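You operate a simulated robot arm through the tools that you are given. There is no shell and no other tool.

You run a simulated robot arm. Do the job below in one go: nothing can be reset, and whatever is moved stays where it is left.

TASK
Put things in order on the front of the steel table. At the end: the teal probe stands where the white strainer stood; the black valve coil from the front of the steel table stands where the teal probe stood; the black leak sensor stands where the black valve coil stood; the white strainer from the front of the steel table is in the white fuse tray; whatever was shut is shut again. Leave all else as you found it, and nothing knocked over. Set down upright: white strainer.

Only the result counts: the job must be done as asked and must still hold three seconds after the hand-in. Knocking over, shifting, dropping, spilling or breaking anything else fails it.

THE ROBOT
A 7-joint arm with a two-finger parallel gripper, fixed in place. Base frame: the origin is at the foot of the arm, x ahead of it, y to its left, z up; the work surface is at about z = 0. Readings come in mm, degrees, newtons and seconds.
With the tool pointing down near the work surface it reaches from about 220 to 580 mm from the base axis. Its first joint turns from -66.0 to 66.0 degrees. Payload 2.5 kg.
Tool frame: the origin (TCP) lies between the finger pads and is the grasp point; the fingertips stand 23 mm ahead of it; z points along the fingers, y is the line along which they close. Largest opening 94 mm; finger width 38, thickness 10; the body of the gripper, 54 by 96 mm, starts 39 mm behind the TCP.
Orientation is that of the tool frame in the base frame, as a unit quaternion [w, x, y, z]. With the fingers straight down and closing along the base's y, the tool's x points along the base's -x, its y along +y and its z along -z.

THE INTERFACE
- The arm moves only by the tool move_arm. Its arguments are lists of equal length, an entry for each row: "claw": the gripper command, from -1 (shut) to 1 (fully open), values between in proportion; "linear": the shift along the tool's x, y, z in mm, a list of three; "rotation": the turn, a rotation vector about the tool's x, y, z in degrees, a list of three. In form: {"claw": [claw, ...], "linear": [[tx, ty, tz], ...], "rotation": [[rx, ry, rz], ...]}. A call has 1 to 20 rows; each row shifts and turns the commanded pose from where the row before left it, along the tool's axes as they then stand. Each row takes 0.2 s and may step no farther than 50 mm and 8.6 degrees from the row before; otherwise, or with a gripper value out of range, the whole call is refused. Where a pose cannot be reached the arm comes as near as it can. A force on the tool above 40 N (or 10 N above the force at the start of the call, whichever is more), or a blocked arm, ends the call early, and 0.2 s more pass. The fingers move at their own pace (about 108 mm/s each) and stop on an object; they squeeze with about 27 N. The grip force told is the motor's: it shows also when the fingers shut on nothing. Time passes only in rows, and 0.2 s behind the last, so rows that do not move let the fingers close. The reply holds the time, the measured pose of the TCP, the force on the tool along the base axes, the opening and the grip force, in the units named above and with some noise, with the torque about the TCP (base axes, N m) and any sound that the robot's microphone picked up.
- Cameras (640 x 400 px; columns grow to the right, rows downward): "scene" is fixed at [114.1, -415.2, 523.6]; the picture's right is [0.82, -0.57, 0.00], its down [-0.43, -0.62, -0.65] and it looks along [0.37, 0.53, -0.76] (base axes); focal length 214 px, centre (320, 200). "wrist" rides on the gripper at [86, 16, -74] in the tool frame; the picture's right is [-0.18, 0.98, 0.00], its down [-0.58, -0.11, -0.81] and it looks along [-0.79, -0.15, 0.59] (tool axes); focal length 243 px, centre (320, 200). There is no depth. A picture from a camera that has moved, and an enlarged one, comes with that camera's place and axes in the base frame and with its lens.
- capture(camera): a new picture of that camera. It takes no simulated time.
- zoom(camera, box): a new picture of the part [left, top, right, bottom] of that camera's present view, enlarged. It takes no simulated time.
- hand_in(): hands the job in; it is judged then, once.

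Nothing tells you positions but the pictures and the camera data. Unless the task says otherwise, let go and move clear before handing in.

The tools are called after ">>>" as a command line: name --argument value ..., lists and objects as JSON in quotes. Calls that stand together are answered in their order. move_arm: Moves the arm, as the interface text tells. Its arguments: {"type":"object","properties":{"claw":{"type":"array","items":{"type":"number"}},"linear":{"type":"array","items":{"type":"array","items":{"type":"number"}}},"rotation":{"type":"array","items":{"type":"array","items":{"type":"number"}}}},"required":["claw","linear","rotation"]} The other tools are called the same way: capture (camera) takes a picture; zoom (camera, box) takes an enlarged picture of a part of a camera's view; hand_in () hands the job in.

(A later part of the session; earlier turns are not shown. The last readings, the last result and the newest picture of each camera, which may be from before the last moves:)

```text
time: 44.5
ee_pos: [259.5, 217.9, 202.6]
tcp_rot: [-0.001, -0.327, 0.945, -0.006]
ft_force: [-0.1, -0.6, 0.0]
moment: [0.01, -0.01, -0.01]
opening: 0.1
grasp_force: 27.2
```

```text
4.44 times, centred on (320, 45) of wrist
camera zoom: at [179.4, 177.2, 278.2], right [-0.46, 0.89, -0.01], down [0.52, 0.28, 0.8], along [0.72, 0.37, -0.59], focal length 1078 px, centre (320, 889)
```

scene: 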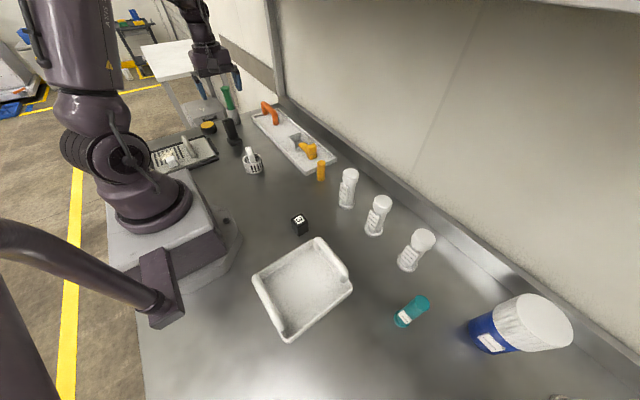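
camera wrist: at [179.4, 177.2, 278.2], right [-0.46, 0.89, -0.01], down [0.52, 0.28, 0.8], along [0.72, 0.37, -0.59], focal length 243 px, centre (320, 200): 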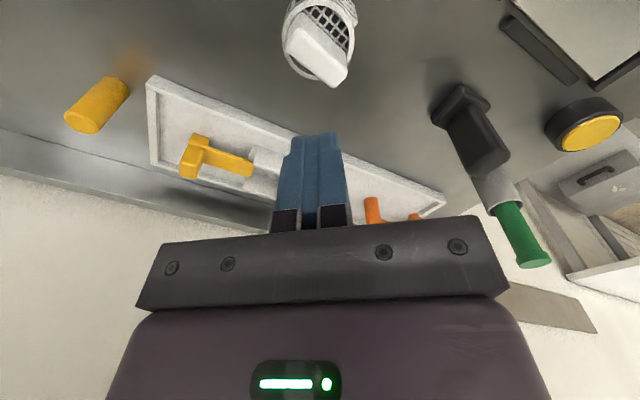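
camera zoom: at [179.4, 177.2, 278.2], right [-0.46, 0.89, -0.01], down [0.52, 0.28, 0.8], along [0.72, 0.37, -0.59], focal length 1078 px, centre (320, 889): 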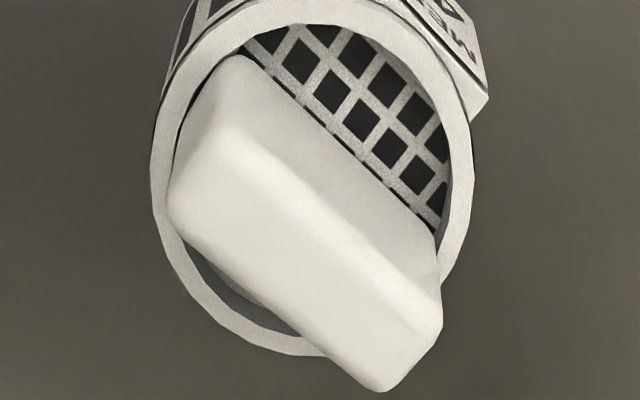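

The strainer shifted only ~4 mm and is upright; the tapered slab slipped, so I'll instead grip the cup body (about 62 mm across) from outside, closing along the slab direction and clear of its label plate. First I'll open, turn 50° and check the alignment.

>>> move_arm --claw '[1, 1, 1, 1, 1, 1, 1]' --linear '[[0, 0, 0], [0, 0, 0], [0, 0, 0], [0, 0, 0], [0, 0, 0], [0, 0, 0], [0, 0, 30]]' --rotation '[[0, 0, 8.4], [0, 0, 8.4], [0, 0, 8.4], [0, 0, 8.4], [0, 0, 8.4], [0, 0, 8.2], [0, 0, 0]]'

>>> capture --camera "wrist"

>>> zoom --camera "wrist" --box '[240, 0, 400, 100]'

```text
time: 46.1
ee_pos: [260.8, 215.8, 169.9]
tcp_rot: [0.001, 0.106, 0.994, -0.005]
ft_force: [0.7, -0.1, 0.7]
moment: [-0.02, 0.01, -0.02]
opening: 94.0
grasp_force: 0.1
```

```text
taken
camera wrist: at [177.2, 249.8, 244.7], right [0.39, 0.92, -0.01], down [0.54, -0.22, 0.81], along [0.75, -0.32, -0.59], focal length 243 px, centre (320, 200)
```

wrist: 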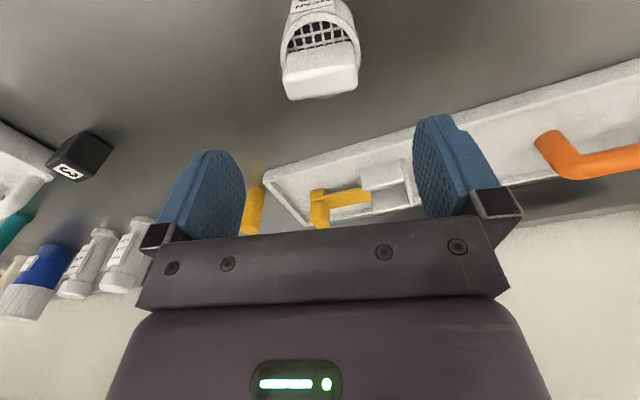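

```text
4.00 times, centred on (320, 50) of wrist
camera zoom: at [177.2, 249.8, 244.7], right [0.39, 0.92, -0.01], down [0.54, -0.22, 0.81], along [0.75, -0.32, -0.59], focal length 970 px, centre (320, 800)
```

zoom: 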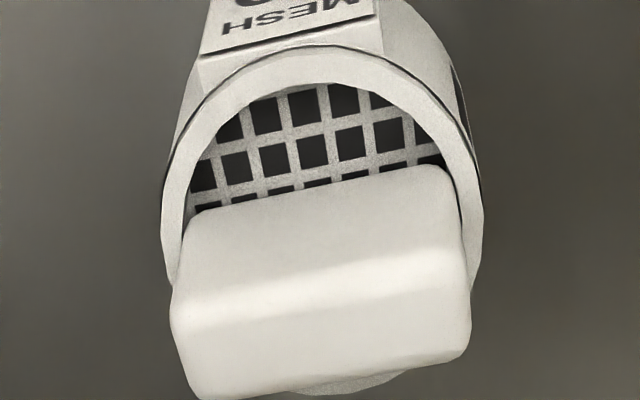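

The label on the plate reads "MESH", confirming the strainer, and the tool is centred on it. I'll descend around the cup in two steps, checking midway.

>>> move_arm --claw '[1, 1, 1]' --linear '[[2, 1, 40], [0, 0, 40], [0, 0, 0]]' --rotation '[[0, 0, 0], [0, 0, 0], [0, 0, 0]]'

>>> capture --camera "wrist"

>>> zoom --camera "scene" --box '[210, 110, 310, 180]'

```text
time: 46.9
ee_pos: [256.2, 215.4, 90.8]
tcp_rot: [0.002, 0.105, 0.994, -0.005]
ft_force: [0.7, 0.0, 0.4]
moment: [0.01, -0.03, 0.01]
opening: 93.9
grasp_force: 0.0
```

```text
taken
camera wrist: at [173.8, 250.0, 166.0], right [0.38, 0.92, -0.01], down [0.54, -0.22, 0.81], along [0.75, -0.32, -0.59], focal length 243 px, centre (320, 200)
```

wrist: 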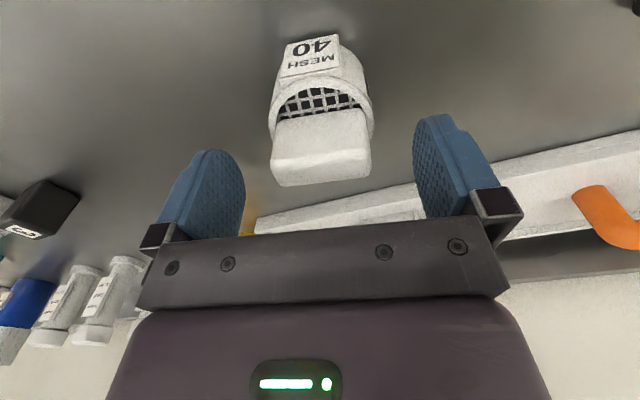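

```text
5.71 times, centred on (260, 145) of scene
camera zoom: at [114.1, -415.2, 523.6], right [0.82, -0.57, 0.0], down [-0.43, -0.62, -0.65], along [0.37, 0.53, -0.76], focal length 1226 px, centre (663, 514)
```

zoom: 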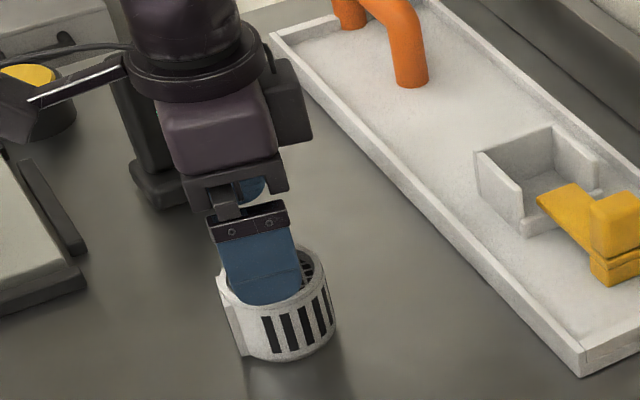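

>>> move_arm --claw '[1, 1, 1, 1, 1]' --linear '[[-4, 0, 12], [0, 0, 15], [0, 0, 13], [0, 0, 5], [0, 0, 0]]' --rotation '[[0, 0, 0], [0, 0, 0], [0, 0, 0], [0, 0, 0], [0, 0, 0]]'

>>> capture --camera "wrist"

>>> zoom --camera "scene" --box '[210, 110, 310, 180]'

```text
time: 48.1
ee_pos: [260.1, 215.6, 47.1]
tcp_rot: [0.001, 0.105, 0.995, -0.005]
ft_force: [-0.3, -0.9, 0.5]
moment: [0.02, 0.02, -0.01]
opening: 94.0
grasp_force: 0.1
```

```text
taken
camera wrist: at [177.6, 249.7, 121.4], right [0.38, 0.92, -0.01], down [0.54, -0.22, 0.81], along [0.75, -0.32, -0.59], focal length 243 px, centre (320, 200)
```

wrist: 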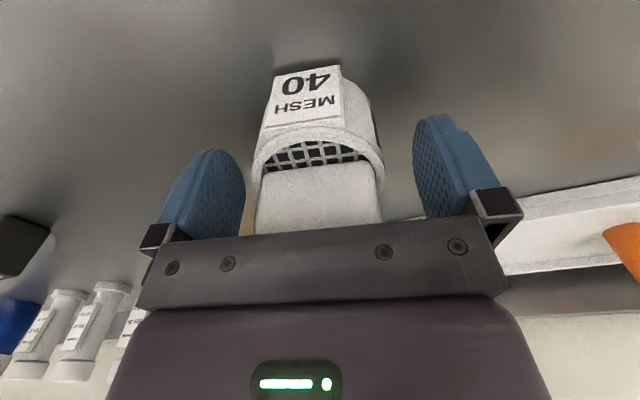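

```text
5.71 times, centred on (260, 145) of scene
camera zoom: at [114.1, -415.2, 523.6], right [0.82, -0.57, 0.0], down [-0.43, -0.62, -0.65], along [0.37, 0.53, -0.76], focal length 1226 px, centre (663, 514)
```

zoom: 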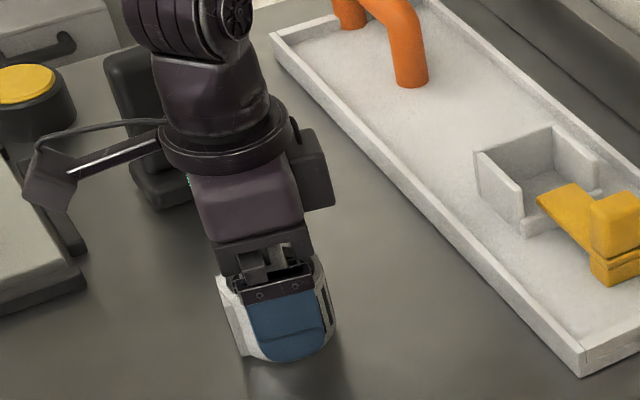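

>>> move_arm --claw '[-1, -1, -1, -1]' --linear '[[0, 0, 0], [0, 0, 0], [0, 0, 0], [0, 0, 0]]' --rotation '[[0, 0, 0], [0, 0, 0], [0, 0, 0], [0, 0, 0]]'

>>> move_arm --claw '[-1, -1, -1, -1, -1]' --linear '[[0, 0, -5], [0, 0, -8], [0, 0, -10], [0, 0, -10], [0, 0, 0]]' --rotation '[[0, 0, 0], [0, 0, 0], [0, 0, 0], [0, 0, 0], [0, 0, 0]]'

>>> capture --camera "wrist"

>>> zoom --camera "scene" --box '[210, 110, 310, 180]'

```text
time: 49.1
ee_pos: [261.2, 215.3, 47.0]
tcp_rot: [0.001, 0.105, 0.995, -0.005]
ft_force: [0.0, -0.3, -0.2]
moment: [-0.04, 0.01, 0.0]
opening: 60.9
grasp_force: 27.5
```

```text
time: 50.3
ee_pos: [261.7, 215.7, 80.7]
tcp_rot: [0.001, 0.105, 0.995, -0.004]
ft_force: [0.5, 0.1, 0.7]
moment: [0.01, 0.01, 0.01]
opening: 60.9
grasp_force: 27.2
```

```text
taken
camera wrist: at [178.5, 250.5, 155.9], right [0.38, 0.92, -0.01], down [0.54, -0.22, 0.81], along [0.75, -0.32, -0.59], focal length 243 px, centre (320, 200)
```

wrist: 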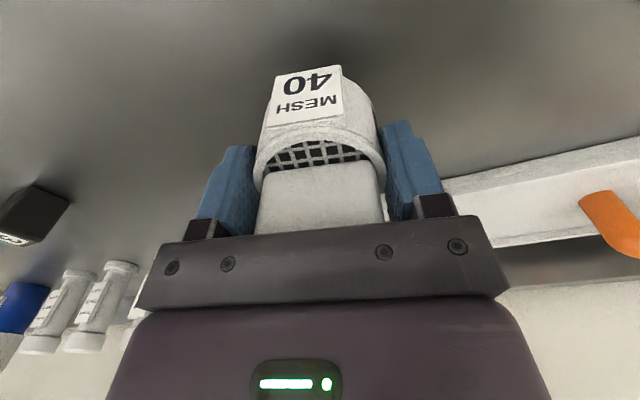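

```text
5.71 times, centred on (260, 145) of scene
camera zoom: at [114.1, -415.2, 523.6], right [0.82, -0.57, 0.0], down [-0.43, -0.62, -0.65], along [0.37, 0.53, -0.76], focal length 1226 px, centre (663, 514)
```

zoom: 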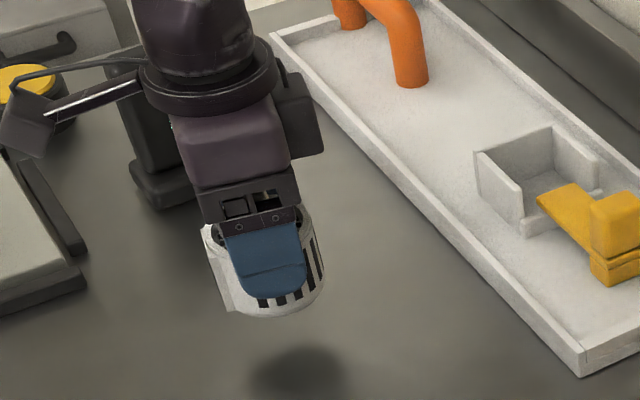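

The strainer is held securely on the cup now (opening 60.9 mm). I'll measure the tray interior more precisely while lifting higher for the transfer.

>>> move_arm --claw '[-1, -1, -1, -1]' --linear '[[0, 0, -25], [0, 0, -35], [0, 0, -30], [0, 0, 0]]' --rotation '[[0, 0, 0], [0, 0, 0], [0, 0, 0], [0, 0, 0]]'

>>> zoom --camera "scene" --box '[235, 225, 370, 350]'

>>> zoom --camera "scene" --box '[380, 280, 450, 340]'

>>> zoom --camera "scene" --box '[280, 200, 320, 245]'

```text
time: 51.3
ee_pos: [261.3, 216.7, 173.4]
tcp_rot: [0.0, 0.105, 0.994, -0.006]
ft_force: [-1.0, -0.8, -1.5]
moment: [-0.01, 0.01, 0.01]
opening: 61.0
grasp_force: 27.1
```

```text
3.20 times, centred on (302, 288) of scene
camera zoom: at [114.1, -415.2, 523.6], right [0.82, -0.57, 0.0], down [-0.43, -0.62, -0.65], along [0.37, 0.53, -0.76], focal length 686 px, centre (376, -80)
```

zoom: 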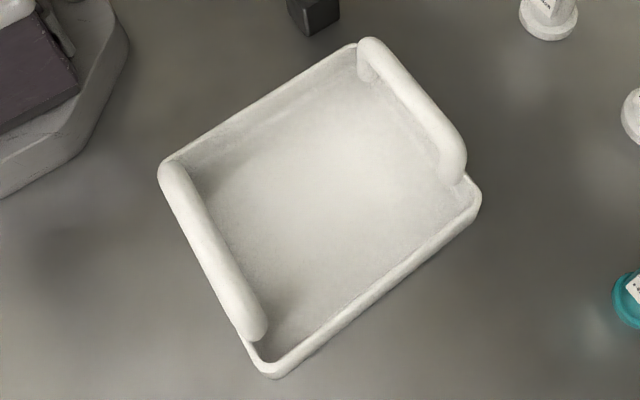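

```text
6.67 times, centred on (415, 310) of scene
camera zoom: at [114.1, -415.2, 523.6], right [0.82, -0.57, 0.0], down [-0.43, -0.62, -0.65], along [0.37, 0.53, -0.76], focal length 1430 px, centre (-313, -533)
```

zoom: 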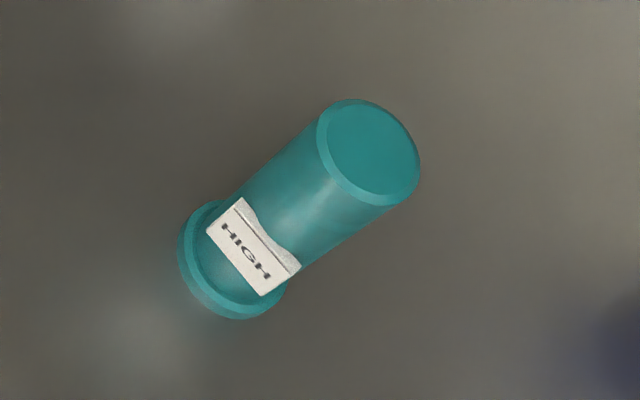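

```text
8.89 times, centred on (300, 222) of scene
camera zoom: at [114.1, -415.2, 523.6], right [0.82, -0.57, 0.0], down [-0.43, -0.62, -0.65], along [0.37, 0.53, -0.76], focal length 1906 px, centre (498, 0)
```

zoom: 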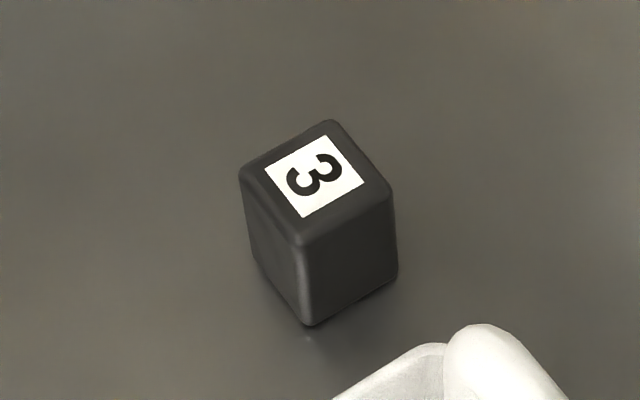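

Tray interior spans roughly x 105–258, y −318…−176 with raised handle bars at both x ends. I'll carry the strainer past the cube and over the tray centre at about (188, −247).

>>> move_arm --claw '[-1, -1, -1, -1, -1, -1, -1, -1, -1, -1, -1, -1]' --linear '[[-10.4, -46.8, 0], [-10.4, -46.8, 0], [-10.4, -46.8, 0], [-10.4, -46.8, 0], [-10.4, -46.8, 0], [-10.4, -46.8, 0], [-10.4, -46.8, 0], [12.2, -35.1, 0], [12.2, -35.1, 0], [12.2, -35.1, 0], [12.2, -35.1, 0], [0, 0, 0]]' --rotation '[[0, 0, 0], [0, 0, 0], [0, 0, 0], [0, 0, 0], [0, 0, 0], [0, 0, 0], [0, 0, 0], [0, 0, 0], [0, 0, 0], [0, 0, 0], [0, 0, 0], [0, 0, 0]]'

>>> capture --camera "scene"

>>> capture --camera "wrist"

```text
time: 53.9
ee_pos: [185.8, -242.3, 173.6]
tcp_rot: [0.001, 0.105, 0.994, -0.005]
ft_force: [0.2, -0.6, -0.3]
moment: [-0.03, 0.0, -0.02]
opening: 60.8
grasp_force: 26.6
```

```text
taken
```

scene: 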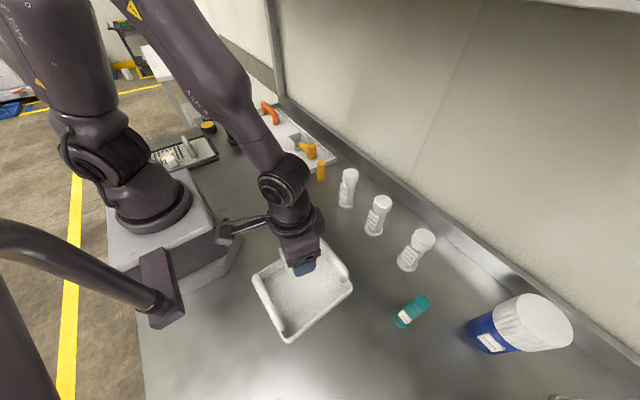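

```text
taken
camera wrist: at [103.3, -208.3, 248.4], right [0.38, 0.92, -0.01], down [0.54, -0.22, 0.81], along [0.75, -0.32, -0.59], focal length 243 px, centre (320, 200)
```

wrist: 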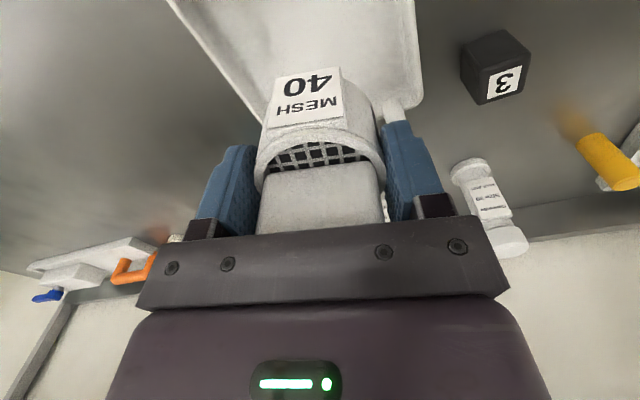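

>>> move_arm --claw '[-1, -1, -1, -1, -1]' --linear '[[-2, -4, 30], [0, 0, 30], [0, 0, 30], [0, 0, 15], [0, 0, 0]]' --rotation '[[0, 0, 0], [0, 0, 0], [0, 0, 0], [0, 0, 0], [0, 0, 0]]'

>>> zoom --camera "scene" --box '[210, 190, 370, 350]'

>>> capture --camera "wrist"

```text
time: 55.1
ee_pos: [187.5, -249.7, 68.9]
tcp_rot: [0.002, 0.105, 0.994, -0.005]
ft_force: [0.1, 0.8, -0.5]
moment: [-0.01, -0.01, -0.01]
opening: 60.8
grasp_force: 26.9
```

```text
2.50 times, centred on (290, 270) of scene
camera zoom: at [114.1, -415.2, 523.6], right [0.82, -0.57, 0.0], down [-0.43, -0.62, -0.65], along [0.37, 0.53, -0.76], focal length 536 px, centre (395, 25)
```

zoom: 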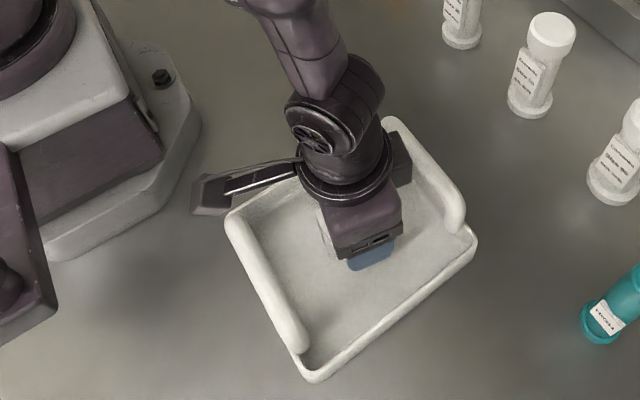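

```text
taken
camera wrist: at [104.6, -215.2, 143.1], right [0.38, 0.92, -0.01], down [0.54, -0.22, 0.81], along [0.75, -0.32, -0.59], focal length 243 px, centre (320, 200)
```

wrist: 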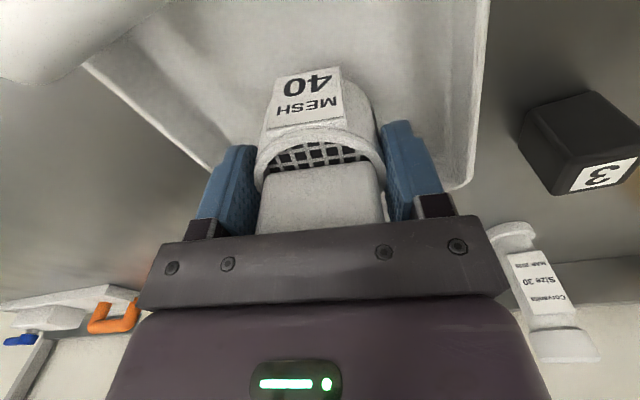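

>>> move_arm --claw '[-1, -1, -1, -1]' --linear '[[0, 0, 6], [0, 0, 5], [0, 0, 3], [0, 0, 0]]' --rotation '[[0, 0, 0], [0, 0, 0], [0, 0, 0], [0, 0, 0]]'

```text
time: 56.1
ee_pos: [189.7, -249.2, 55.7]
tcp_rot: [0.001, 0.104, 0.995, -0.004]
ft_force: [-0.2, -0.6, -1.4]
moment: [-0.01, -0.02, 0.0]
opening: 60.9
grasp_force: 26.7
```

>>> move_arm --claw '[-1, -1]' --linear '[[0, 0, 2], [0, 0, 0]]' --rotation '[[0, 0, 0], [0, 0, 0]]'

>>> move_arm --claw '[-1, -1]' --linear '[[0, 0, 2], [0, 0, 0]]' --rotation '[[0, 0, 0], [0, 0, 0]]'

```text
time: 56.7
ee_pos: [189.5, -249.1, 53.2]
tcp_rot: [0.003, 0.104, 0.995, -0.006]
ft_force: [0.6, 0.2, -0.3]
moment: [0.02, 0.01, 0.01]
opening: 60.7
grasp_force: 27.3
```

```text
time: 57.3
ee_pos: [189.3, -249.5, 50.6]
tcp_rot: [0.003, 0.105, 0.995, -0.005]
ft_force: [-2.9, 2.0, 21.4]
moment: [0.43, 0.15, 0.02]
opening: 60.7
grasp_force: 26.6
```

Contact with the tray floor is felt at z ≈ 51. I'll release, opening just enough to clear, and rise straight up.

>>> move_arm --claw '[0.55, 0.6, 0.6, 0.6, 0.6, 0.6]' --linear '[[0, 0, -1], [0, 0, 0], [0, 0, -10], [0, 0, -25], [0, 0, -40], [0, 0, -40]]' --rotation '[[0, 0, 0], [0, 0, 0], [0, 0, 0], [0, 0, 0], [0, 0, 0], [0, 0, 0]]'

>>> capture --camera "wrist"

>>> zoom --camera "scene" --box '[210, 190, 370, 350]'

```text
time: 58.7
ee_pos: [185.7, -249.7, 170.6]
tcp_rot: [0.002, 0.104, 0.995, -0.004]
ft_force: [-0.8, 0.8, 0.1]
moment: [0.0, -0.01, -0.03]
opening: 75.2
grasp_force: 0.0
```

```text
taken
camera wrist: at [102.8, -215.3, 245.7], right [0.38, 0.92, -0.01], down [0.54, -0.22, 0.81], along [0.75, -0.32, -0.59], focal length 243 px, centre (320, 200)
```

wrist: 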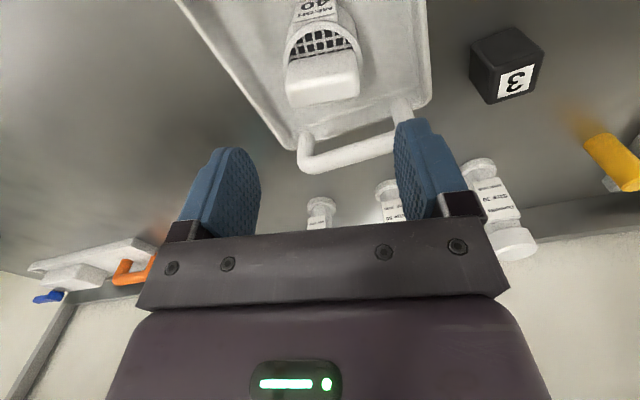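

```text
2.50 times, centred on (290, 270) of scene
camera zoom: at [114.1, -415.2, 523.6], right [0.82, -0.57, 0.0], down [-0.43, -0.62, -0.65], along [0.37, 0.53, -0.76], focal length 536 px, centre (395, 25)
```

zoom: 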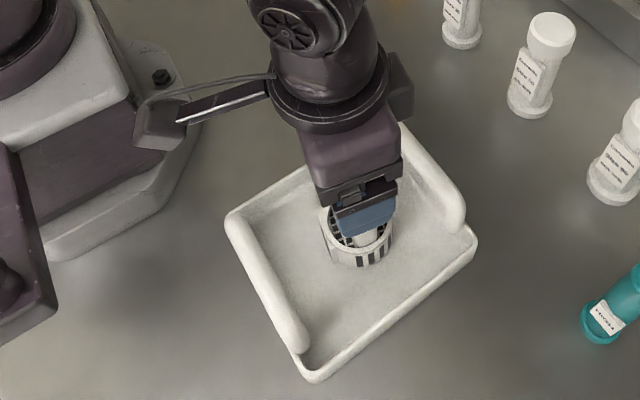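

The strainer stands upright in the tray. Next I'll turn toward the teal probe near (320, −433) and view it closely.

>>> move_arm --claw '[1, 1, 1, 1, 1, 1, 1, 1, 1]' --linear '[[0, 0, -10], [0, 0, -10], [0, 0, -10], [0, 0, -10], [0, 0, -10], [-30, 2, 0], [-30, 2, 0], [-30, 2, 0], [0, 0, 0]]' --rotation '[[0, 0, 8.2], [0, 0, 8.2], [0, 0, 8.2], [0, 0, 8.2], [0, 0, 8.2], [0, 0, 0], [0, 0, 0], [0, 0, 0], [0, 0, 0]]'

>>> capture --camera "wrist"

>>> capture --camera "scene"

```text
time: 60.7
ee_pos: [244.9, -315.9, 219.6]
tcp_rot: [0.002, 0.446, 0.895, -0.004]
ft_force: [-0.3, -0.8, -0.1]
moment: [0.01, 0.0, 0.0]
opening: 94.0
grasp_force: 0.1
```

```text
taken
camera wrist: at [205.6, -237.1, 294.7], right [0.9, 0.44, 0.0], down [0.26, -0.52, 0.81], along [0.36, -0.73, -0.58], focal length 243 px, centre (320, 200)
```

wrist: 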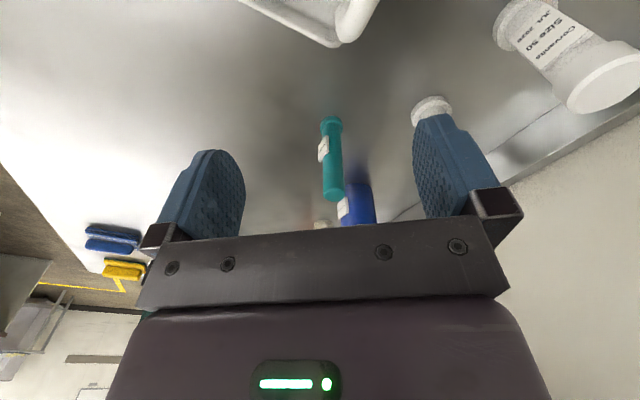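

```text
taken
```

scene: 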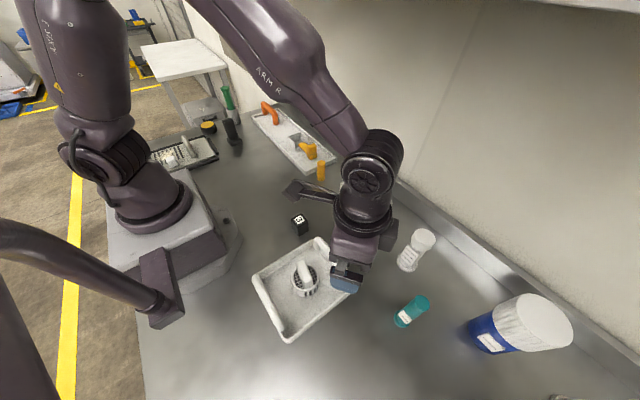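

>>> zoom --camera "wrist" --box '[270, 100, 400, 215]'

```text
3.48 times, centred on (335, 158) of wrist
camera zoom: at [205.6, -237.1, 294.7], right [0.9, 0.44, 0.0], down [0.26, -0.52, 0.81], along [0.36, -0.73, -0.58], focal length 844 px, centre (268, 348)
```

zoom: 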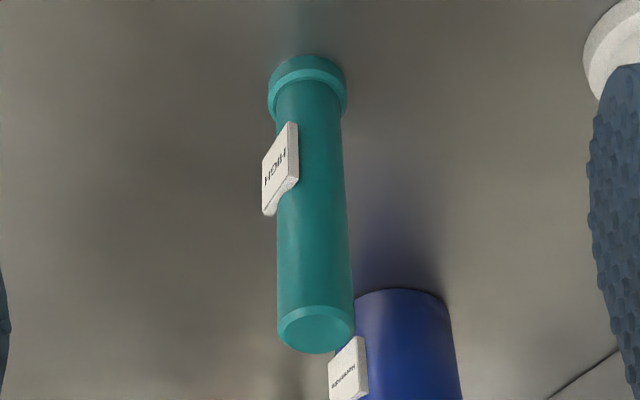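

The probe stands at about (319.5, −428.5), ~127 mm tall with a ~25 mm shaft and a label low on its −x side. I'll move above it and check alignment before gripping near the top.

>>> move_arm --claw '[1, 1, 1, 1, 1, 1]' --linear '[[-34, -2.2, 0], [-34, -2.2, 0], [-34, -2.2, 0], [-32, -2.1, 0], [0, 0, 30], [0, 0, 0]]' --rotation '[[0, 0, 0], [0, 0, 0], [0, 0, 0], [0, 0, 0], [0, 0, 0], [0, 0, 0]]'

>>> capture --camera "wrist"

>>> zoom --camera "scene" --box '[330, 200, 490, 360]'

```text
time: 62.1
ee_pos: [321.3, -428.3, 190.0]
tcp_rot: [0.004, 0.447, 0.895, -0.003]
ft_force: [0.0, 0.1, -0.6]
moment: [-0.02, -0.03, 0.0]
opening: 94.2
grasp_force: 0.1
```

```text
taken
camera wrist: at [280.5, -348.5, 265.7], right [0.9, 0.44, 0.0], down [0.26, -0.52, 0.81], along [0.36, -0.73, -0.58], focal length 243 px, centre (320, 200)
```

wrist: 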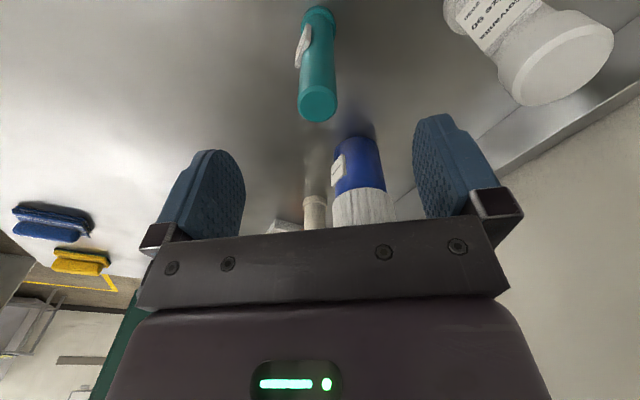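

```text
2.50 times, centred on (410, 280) of scene
camera zoom: at [114.1, -415.2, 523.6], right [0.82, -0.57, 0.0], down [-0.43, -0.62, -0.65], along [0.37, 0.53, -0.76], focal length 536 px, centre (95, 0)
```

zoom: 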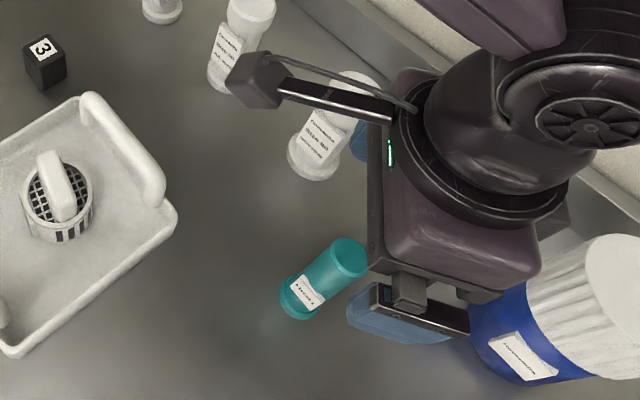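

The tool is centred on the probe within 2 mm. I'll lower to z ≈ 101 and close on the upper shaft.

>>> move_arm --claw '[1, 1, 1, 1, 1]' --linear '[[1.5, 0, 25], [0, 0, 25], [0, 0, 25], [0, 0, 13], [0, 0, 0]]' --rotation '[[0, 0, 0], [0, 0, 0], [0, 0, 0], [0, 0, 0], [0, 0, 0]]'

>>> capture --camera "wrist"

```text
time: 63.3
ee_pos: [318.5, -429.1, 101.3]
tcp_rot: [0.003, 0.447, 0.895, -0.003]
ft_force: [0.9, 0.2, -0.2]
moment: [-0.02, 0.0, 0.02]
opening: 94.3
grasp_force: 0.0
```

```text
taken
camera wrist: at [277.7, -349.7, 176.4], right [0.9, 0.44, 0.0], down [0.26, -0.52, 0.81], along [0.36, -0.73, -0.58], focal length 243 px, centre (320, 200)
```

wrist: 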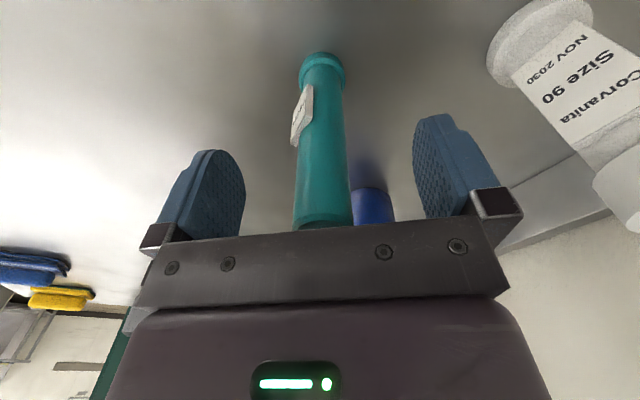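

>>> move_arm --claw '[-1, -1, -1, -1]' --linear '[[0, 0, 0], [0, 0, 0], [0, 0, 0], [0, 0, 0]]' --rotation '[[0, 0, 0], [0, 0, 0], [0, 0, 0], [0, 0, 0]]'

>>> move_arm --claw '[-1, -1, -1, -1]' --linear '[[0, 0, -5], [0, 0, -8], [0, 0, -10], [0, 0, 0]]' --rotation '[[0, 0, 0], [0, 0, 0], [0, 0, 0], [0, 0, 0]]'

>>> capture --camera "wrist"

>>> zoom --camera "scene" --box '[330, 200, 490, 360]'

```text
time: 64.3
ee_pos: [318.4, -428.9, 103.3]
tcp_rot: [0.004, 0.446, 0.895, -0.004]
ft_force: [0.7, 0.4, 0.0]
moment: [-0.01, 0.0, 0.01]
opening: 24.9
grasp_force: 27.3
```

```text
time: 65.3
ee_pos: [319.9, -429.7, 124.7]
tcp_rot: [0.002, 0.447, 0.895, -0.004]
ft_force: [0.4, 0.0, 0.1]
moment: [-0.02, 0.0, 0.0]
opening: 25.0
grasp_force: 26.6
```

```text
taken
camera wrist: at [279.8, -349.7, 199.4], right [0.9, 0.44, 0.0], down [0.26, -0.52, 0.81], along [0.36, -0.73, -0.58], focal length 243 px, centre (320, 200)
```

wrist: 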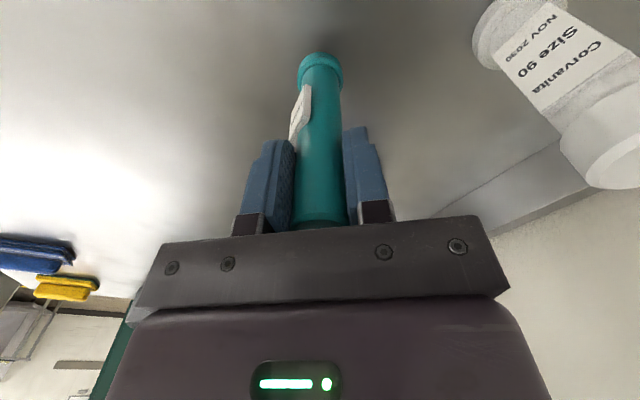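

```text
2.50 times, centred on (410, 280) of scene
camera zoom: at [114.1, -415.2, 523.6], right [0.82, -0.57, 0.0], down [-0.43, -0.62, -0.65], along [0.37, 0.53, -0.76], focal length 536 px, centre (95, 0)
```

zoom: 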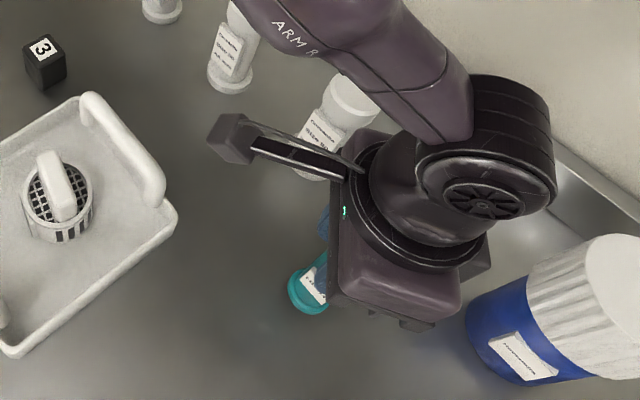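

The probe is gripped (24.9 mm) and clear of the table. I'll lift it to z ≈ 192, turn the tool to face +x, and carry it along x ≈ 320→260 to where the strainer stood.

>>> move_arm --claw '[-1, -1, -1, -1, -1, -1, -1, -1]' --linear '[[0, 0, -17], [0, 0, -17], [0, 0, -17], [0, 0, -17], [0, 0, 0], [0, 0, 0], [0, 0, 0], [0, 0, 0]]' --rotation '[[0, 0, -7.5], [0, 0, -7.5], [0, 0, -7.5], [0, 0, -7.5], [0, 0, -7.5], [0, 0, -7.5], [0, 0, -8], [0, 0, 0]]'

>>> capture --camera "scene"

```text
time: 67.1
ee_pos: [321.2, -427.9, 193.0]
tcp_rot: [0.001, -0.001, 1.0, -0.005]
ft_force: [0.4, 0.4, -1.4]
moment: [0.01, -0.01, 0.0]
opening: 25.2
grasp_force: 27.1
```

```text
taken
```

scene: 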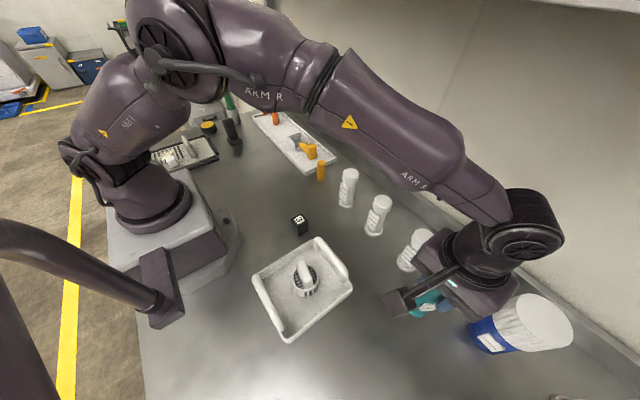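

>>> move_arm --claw '[-1, -1, -1, -1, -1, -1, -1, -1, -1, -1, -1, -1, -1, -1, -1]' --linear '[[9, 44, 0], [9, 44, 0], [9, 45, 0], [8, 46, 0], [5, 46, 0], [5, 46, 0], [4, 46, 0], [4, 46, 0], [3, 46, 0], [2, 46, 0], [1, 46, 0], [1, 47, 0], [1, 47, 0], [0.7, 48.4, 0], [0, 0, 0]]' --rotation '[[0, 0, 0], [0, 0, 0], [0, 0, 0], [0, 0, 0], [0, 0, 0], [0, 0, 0], [0, 0, 0], [0, 0, 0], [0, 0, 0], [0, 0, 0], [0, 0, 0], [0, 0, 0], [0, 0, 0], [0, 0, 0], [0, 0, 0]]'

>>> capture --camera "wrist"

>>> capture --camera "scene"

```text
time: 70.3
ee_pos: [258.9, 214.9, 187.8]
tcp_rot: [0.001, 0.0, 1.0, -0.006]
ft_force: [0.1, -0.1, -0.1]
moment: [0.03, 0.01, 0.02]
opening: 25.2
grasp_force: 27.2
```

```text
taken
camera wrist: at [171.0, 231.4, 262.8], right [0.18, 0.98, -0.01], down [0.58, -0.1, 0.81], along [0.79, -0.15, -0.59], focal length 243 px, centre (320, 200)
```

wrist: 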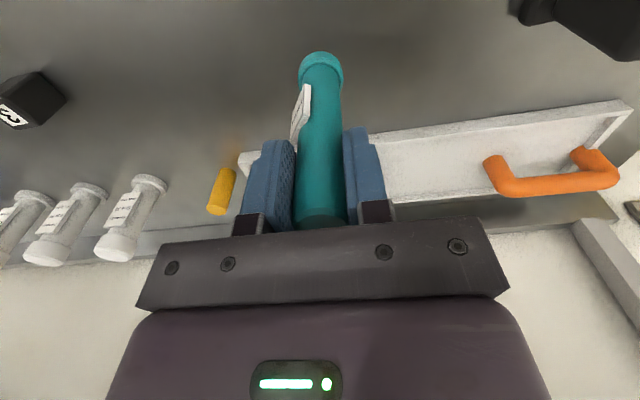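

```text
taken
```

scene: 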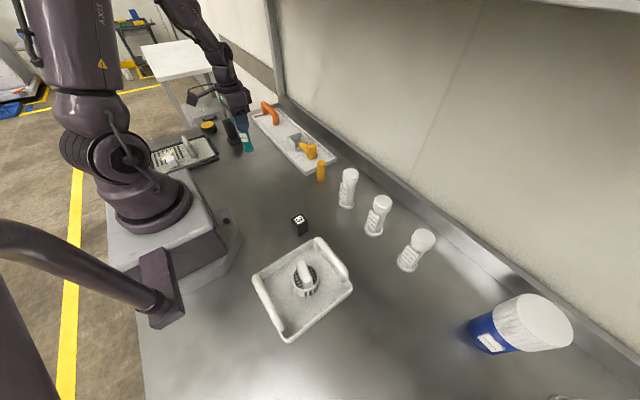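

The probe is above (259, 215). I'll lower it gently until it touches the table.

>>> move_arm --claw '[-1, -1, -1, -1, -1]' --linear '[[0, 0, 25], [0, 0, 25], [0, 0, 20], [0, 0, 8], [0, 0, 0]]' --rotation '[[0, 0, 0], [0, 0, 0], [0, 0, 0], [0, 0, 0], [0, 0, 0]]'

>>> move_arm --claw '[-1, -1, -1]' --linear '[[0, 0, 3], [0, 0, 2], [0, 0, 0]]' --rotation '[[0, 0, 0], [0, 0, 0], [0, 0, 0]]'

```text
time: 71.5
ee_pos: [260.1, 216.5, 106.9]
tcp_rot: [0.002, 0.0, 1.0, -0.005]
ft_force: [0.4, 0.9, 0.3]
moment: [0.09, -0.02, -0.03]
opening: 24.8
grasp_force: 27.0
```

```text
time: 72.3
ee_pos: [259.2, 216.3, 102.5]
tcp_rot: [0.003, 0.0, 1.0, -0.004]
ft_force: [1.8, 0.7, 19.7]
moment: [0.29, -0.24, -0.05]
opening: 24.9
grasp_force: 27.1
```

Contact felt at z ≈ 102.5. I'll release and rise.

>>> move_arm --claw '[-1, 0, 0.6, 0.8, 1, 1, 1, 1]' --linear '[[0, 0, -1], [0, 0, 0], [0, 0, 0], [0, 0, -10], [0, 0, -25], [0, 0, -35], [0, 0, -35], [0, 0, 0]]' --rotation '[[0, 0, 0], [0, 0, 0], [0, 0, 0], [0, 0, 0], [0, 0, 0], [0, 0, 0], [0, 0, 0], [0, 0, 0]]'

>>> capture --camera "wrist"

>>> zoom --camera "scene" --box '[200, 100, 320, 190]'

```text
time: 74.1
ee_pos: [256.9, 218.1, 209.8]
tcp_rot: [0.0, 0.0, 1.0, -0.005]
ft_force: [0.2, -0.3, 0.1]
moment: [0.03, 0.01, 0.0]
opening: 93.9
grasp_force: 0.1
```

```text
taken
camera wrist: at [169.0, 233.8, 284.7], right [0.18, 0.98, -0.01], down [0.58, -0.1, 0.81], along [0.79, -0.15, -0.59], focal length 243 px, centre (320, 200)
```

wrist: 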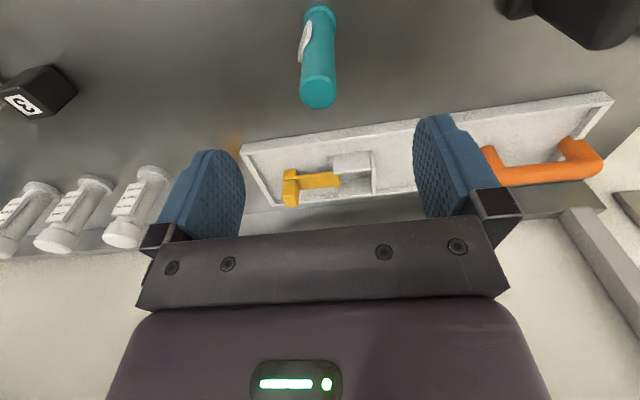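

```text
4.44 times, centred on (260, 145) of scene
camera zoom: at [114.1, -415.2, 523.6], right [0.82, -0.57, 0.0], down [-0.43, -0.62, -0.65], along [0.37, 0.53, -0.76], focal length 953 px, centre (587, 444)
```

zoom: 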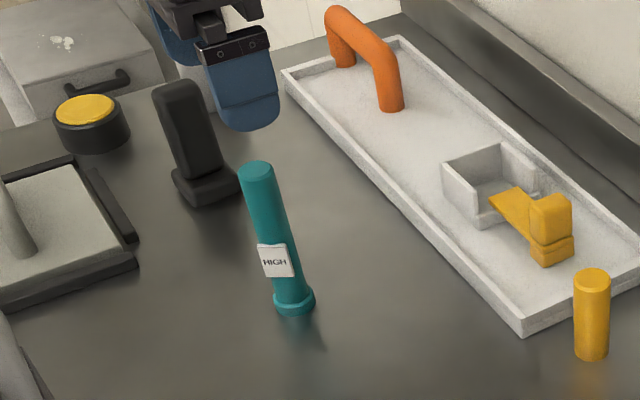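

The probe stands upright at the strainer's old spot. Now for the coil (cube "3") near (260, −108): I'll turn the tool to face −y, back toward it and look.

>>> move_arm --claw '[1, 1, 1, 1, 1, 1, 1, 1, 1, 1, 1, 1, 1, 1, 1, 1, 1]' --linear '[[0, 0, 0], [0, 0, 0], [0, 0, 0], [0, 0, 0], [0, 0, 0], [0, 0, 0], [0, 0, 0], [0, 0, 0], [0, 0, 0], [0, 0, 0], [0, 0, 0], [-46, -1.5, 0], [-46, -1.5, 0], [-46, -1.5, 0], [-46, -1.5, 0], [-46, -1.5, 0], [0, 0, 0]]' --rotation '[[0, 0, 8], [0, 0, 8], [0, 0, 8], [0, 0, 8], [0, 0, 8], [0, 0, 8], [0, 0, 8], [0, 0, 8], [0, 0, 8], [0, 0, 8], [0, 0, 7.5], [0, 0, 0], [0, 0, 0], [0, 0, 0], [0, 0, 0], [0, 0, 0], [0, 0, 0]]'

>>> capture --camera "wrist"

>>> capture --camera "scene"

```text
time: 77.7
ee_pos: [257.1, -16.4, 209.6]
tcp_rot: [0.004, 0.692, 0.722, -0.003]
ft_force: [1.1, -0.1, 0.7]
moment: [-0.02, -0.01, 0.01]
opening: 94.2
grasp_force: 0.1
```

```text
taken
camera wrist: at [268.3, 71.9, 285.4], right [0.99, -0.14, 0.0], down [-0.09, -0.58, 0.81], along [-0.11, -0.8, -0.58], focal length 243 px, centre (320, 200)
```

wrist: 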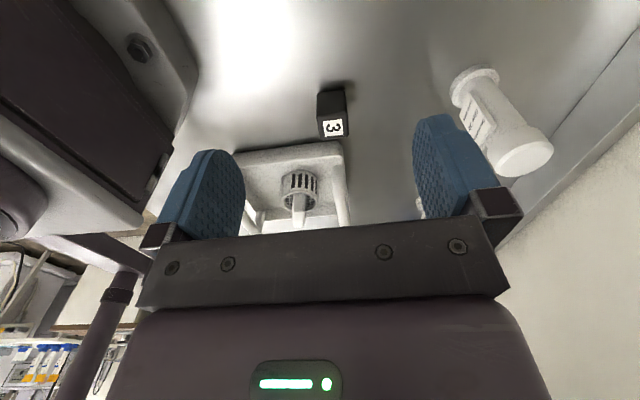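

```text
taken
```

scene: 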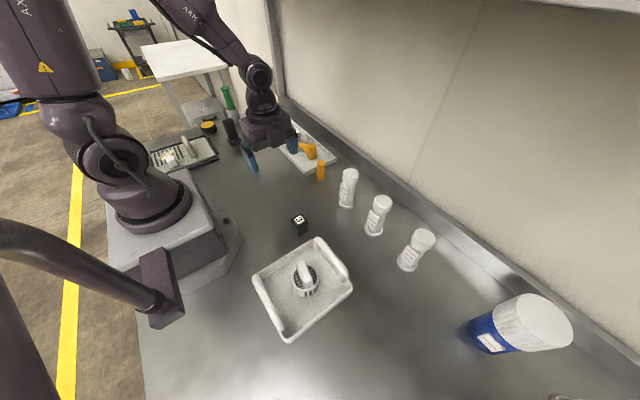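

>>> zoom --camera "wrist" --box '[290, 70, 380, 150]'

>>> zoom --camera "scene" --box '[210, 100, 320, 190]'

```text
5.00 times, centred on (335, 110) of wrist
camera zoom: at [268.3, 71.9, 285.4], right [0.99, -0.14, 0.0], down [-0.09, -0.58, 0.81], along [-0.11, -0.8, -0.58], focal length 1213 px, centre (245, 650)
```

zoom: 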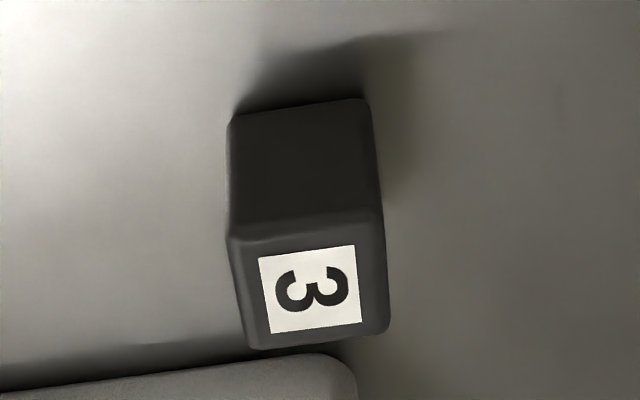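

```text
4.44 times, centred on (265, 145) of scene
camera zoom: at [114.0, -415.2, 523.6], right [0.82, -0.57, 0.0], down [-0.43, -0.62, -0.65], along [0.37, 0.53, -0.76], focal length 953 px, centre (564, 444)
```

zoom: 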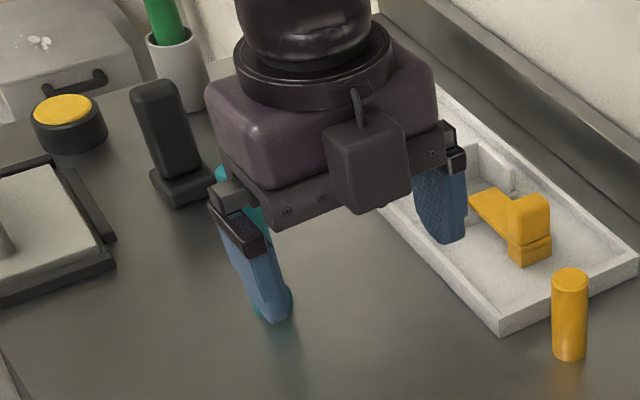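

The coil cube is about 34×34×48 mm centred at (259, −111). I'll move over it with the fingers closing along x, away from the tray, and check.

>>> move_arm --claw '[1, 1, 1, 1, 1, 1]' --linear '[[-31.5, -0.5, 0], [-31.5, -0.5, 0], [-31.5, -0.5, 0], [0, 0, 45], [0, 0, 45], [0, 0, 0]]' --rotation '[[0, 0, 0], [0, 0, 0], [0, 0, 0], [0, 0, 0], [0, 0, 0], [0, 0, 0]]'

>>> capture --camera "wrist"

>>> zoom --camera "scene" --box '[240, 140, 400, 260]'

```text
time: 79.1
ee_pos: [264.2, -110.6, 121.1]
tcp_rot: [0.005, 0.692, 0.722, -0.003]
ft_force: [0.3, -0.9, 0.1]
moment: [0.0, -0.04, -0.01]
opening: 94.0
grasp_force: 0.1
```

```text
taken
camera wrist: at [274.9, -23.3, 194.8], right [0.99, -0.14, 0.0], down [-0.09, -0.58, 0.81], along [-0.11, -0.8, -0.58], focal length 243 px, centre (320, 200)
```

wrist: 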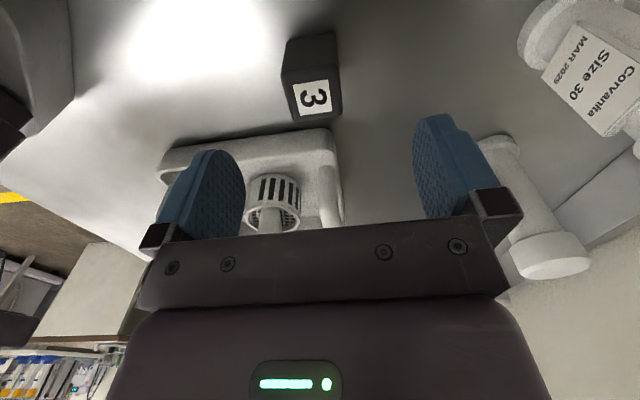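

```text
3.33 times, centred on (320, 200) of scene
camera zoom: at [114.1, -415.2, 523.6], right [0.82, -0.57, 0.0], down [-0.43, -0.62, -0.65], along [0.37, 0.53, -0.76], focal length 715 px, centre (320, 200)
```

zoom: 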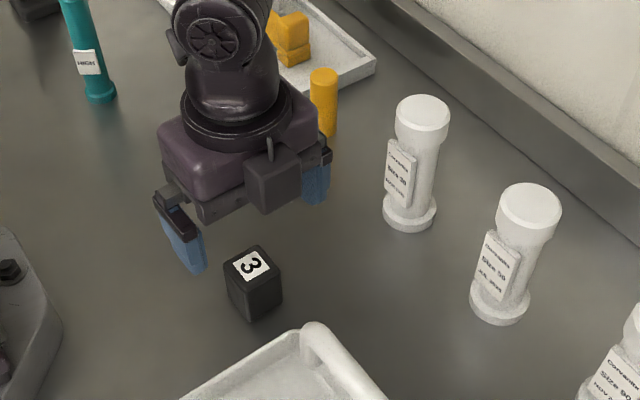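

>>> move_arm --claw '[1, 1, 1, 1]' --linear '[[0, -4.6, 15], [0, 0, 20], [0, 0, 15], [0, 0, 0]]' --rotation '[[0, 0, 0], [0, 0, 0], [0, 0, 0], [0, 0, 0]]'

>>> capture --camera "wrist"

>>> zoom --camera "scene" --box '[250, 170, 350, 250]'

```text
time: 80.1
ee_pos: [259.5, -110.8, 71.4]
tcp_rot: [0.005, 0.691, 0.723, -0.003]
ft_force: [0.8, 0.6, -0.3]
moment: [-0.02, 0.0, 0.0]
opening: 93.9
grasp_force: 0.1
```

```text
taken
camera wrist: at [269.9, -23.1, 145.7], right [0.99, -0.14, 0.0], down [-0.09, -0.58, 0.81], along [-0.11, -0.8, -0.58], focal length 243 px, centre (320, 200)
```

wrist: 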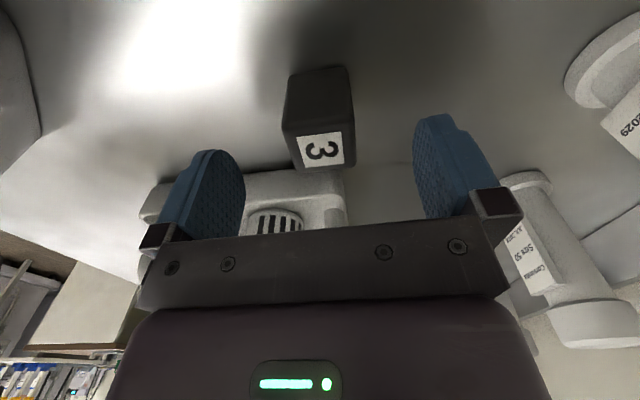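

```text
5.00 times, centred on (300, 210) of scene
camera zoom: at [114.1, -415.2, 523.6], right [0.82, -0.57, 0.0], down [-0.43, -0.62, -0.65], along [0.37, 0.53, -0.76], focal length 1072 px, centre (420, 150)
```

zoom: 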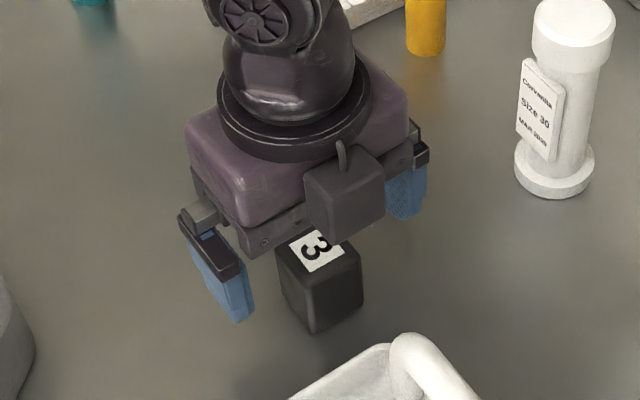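

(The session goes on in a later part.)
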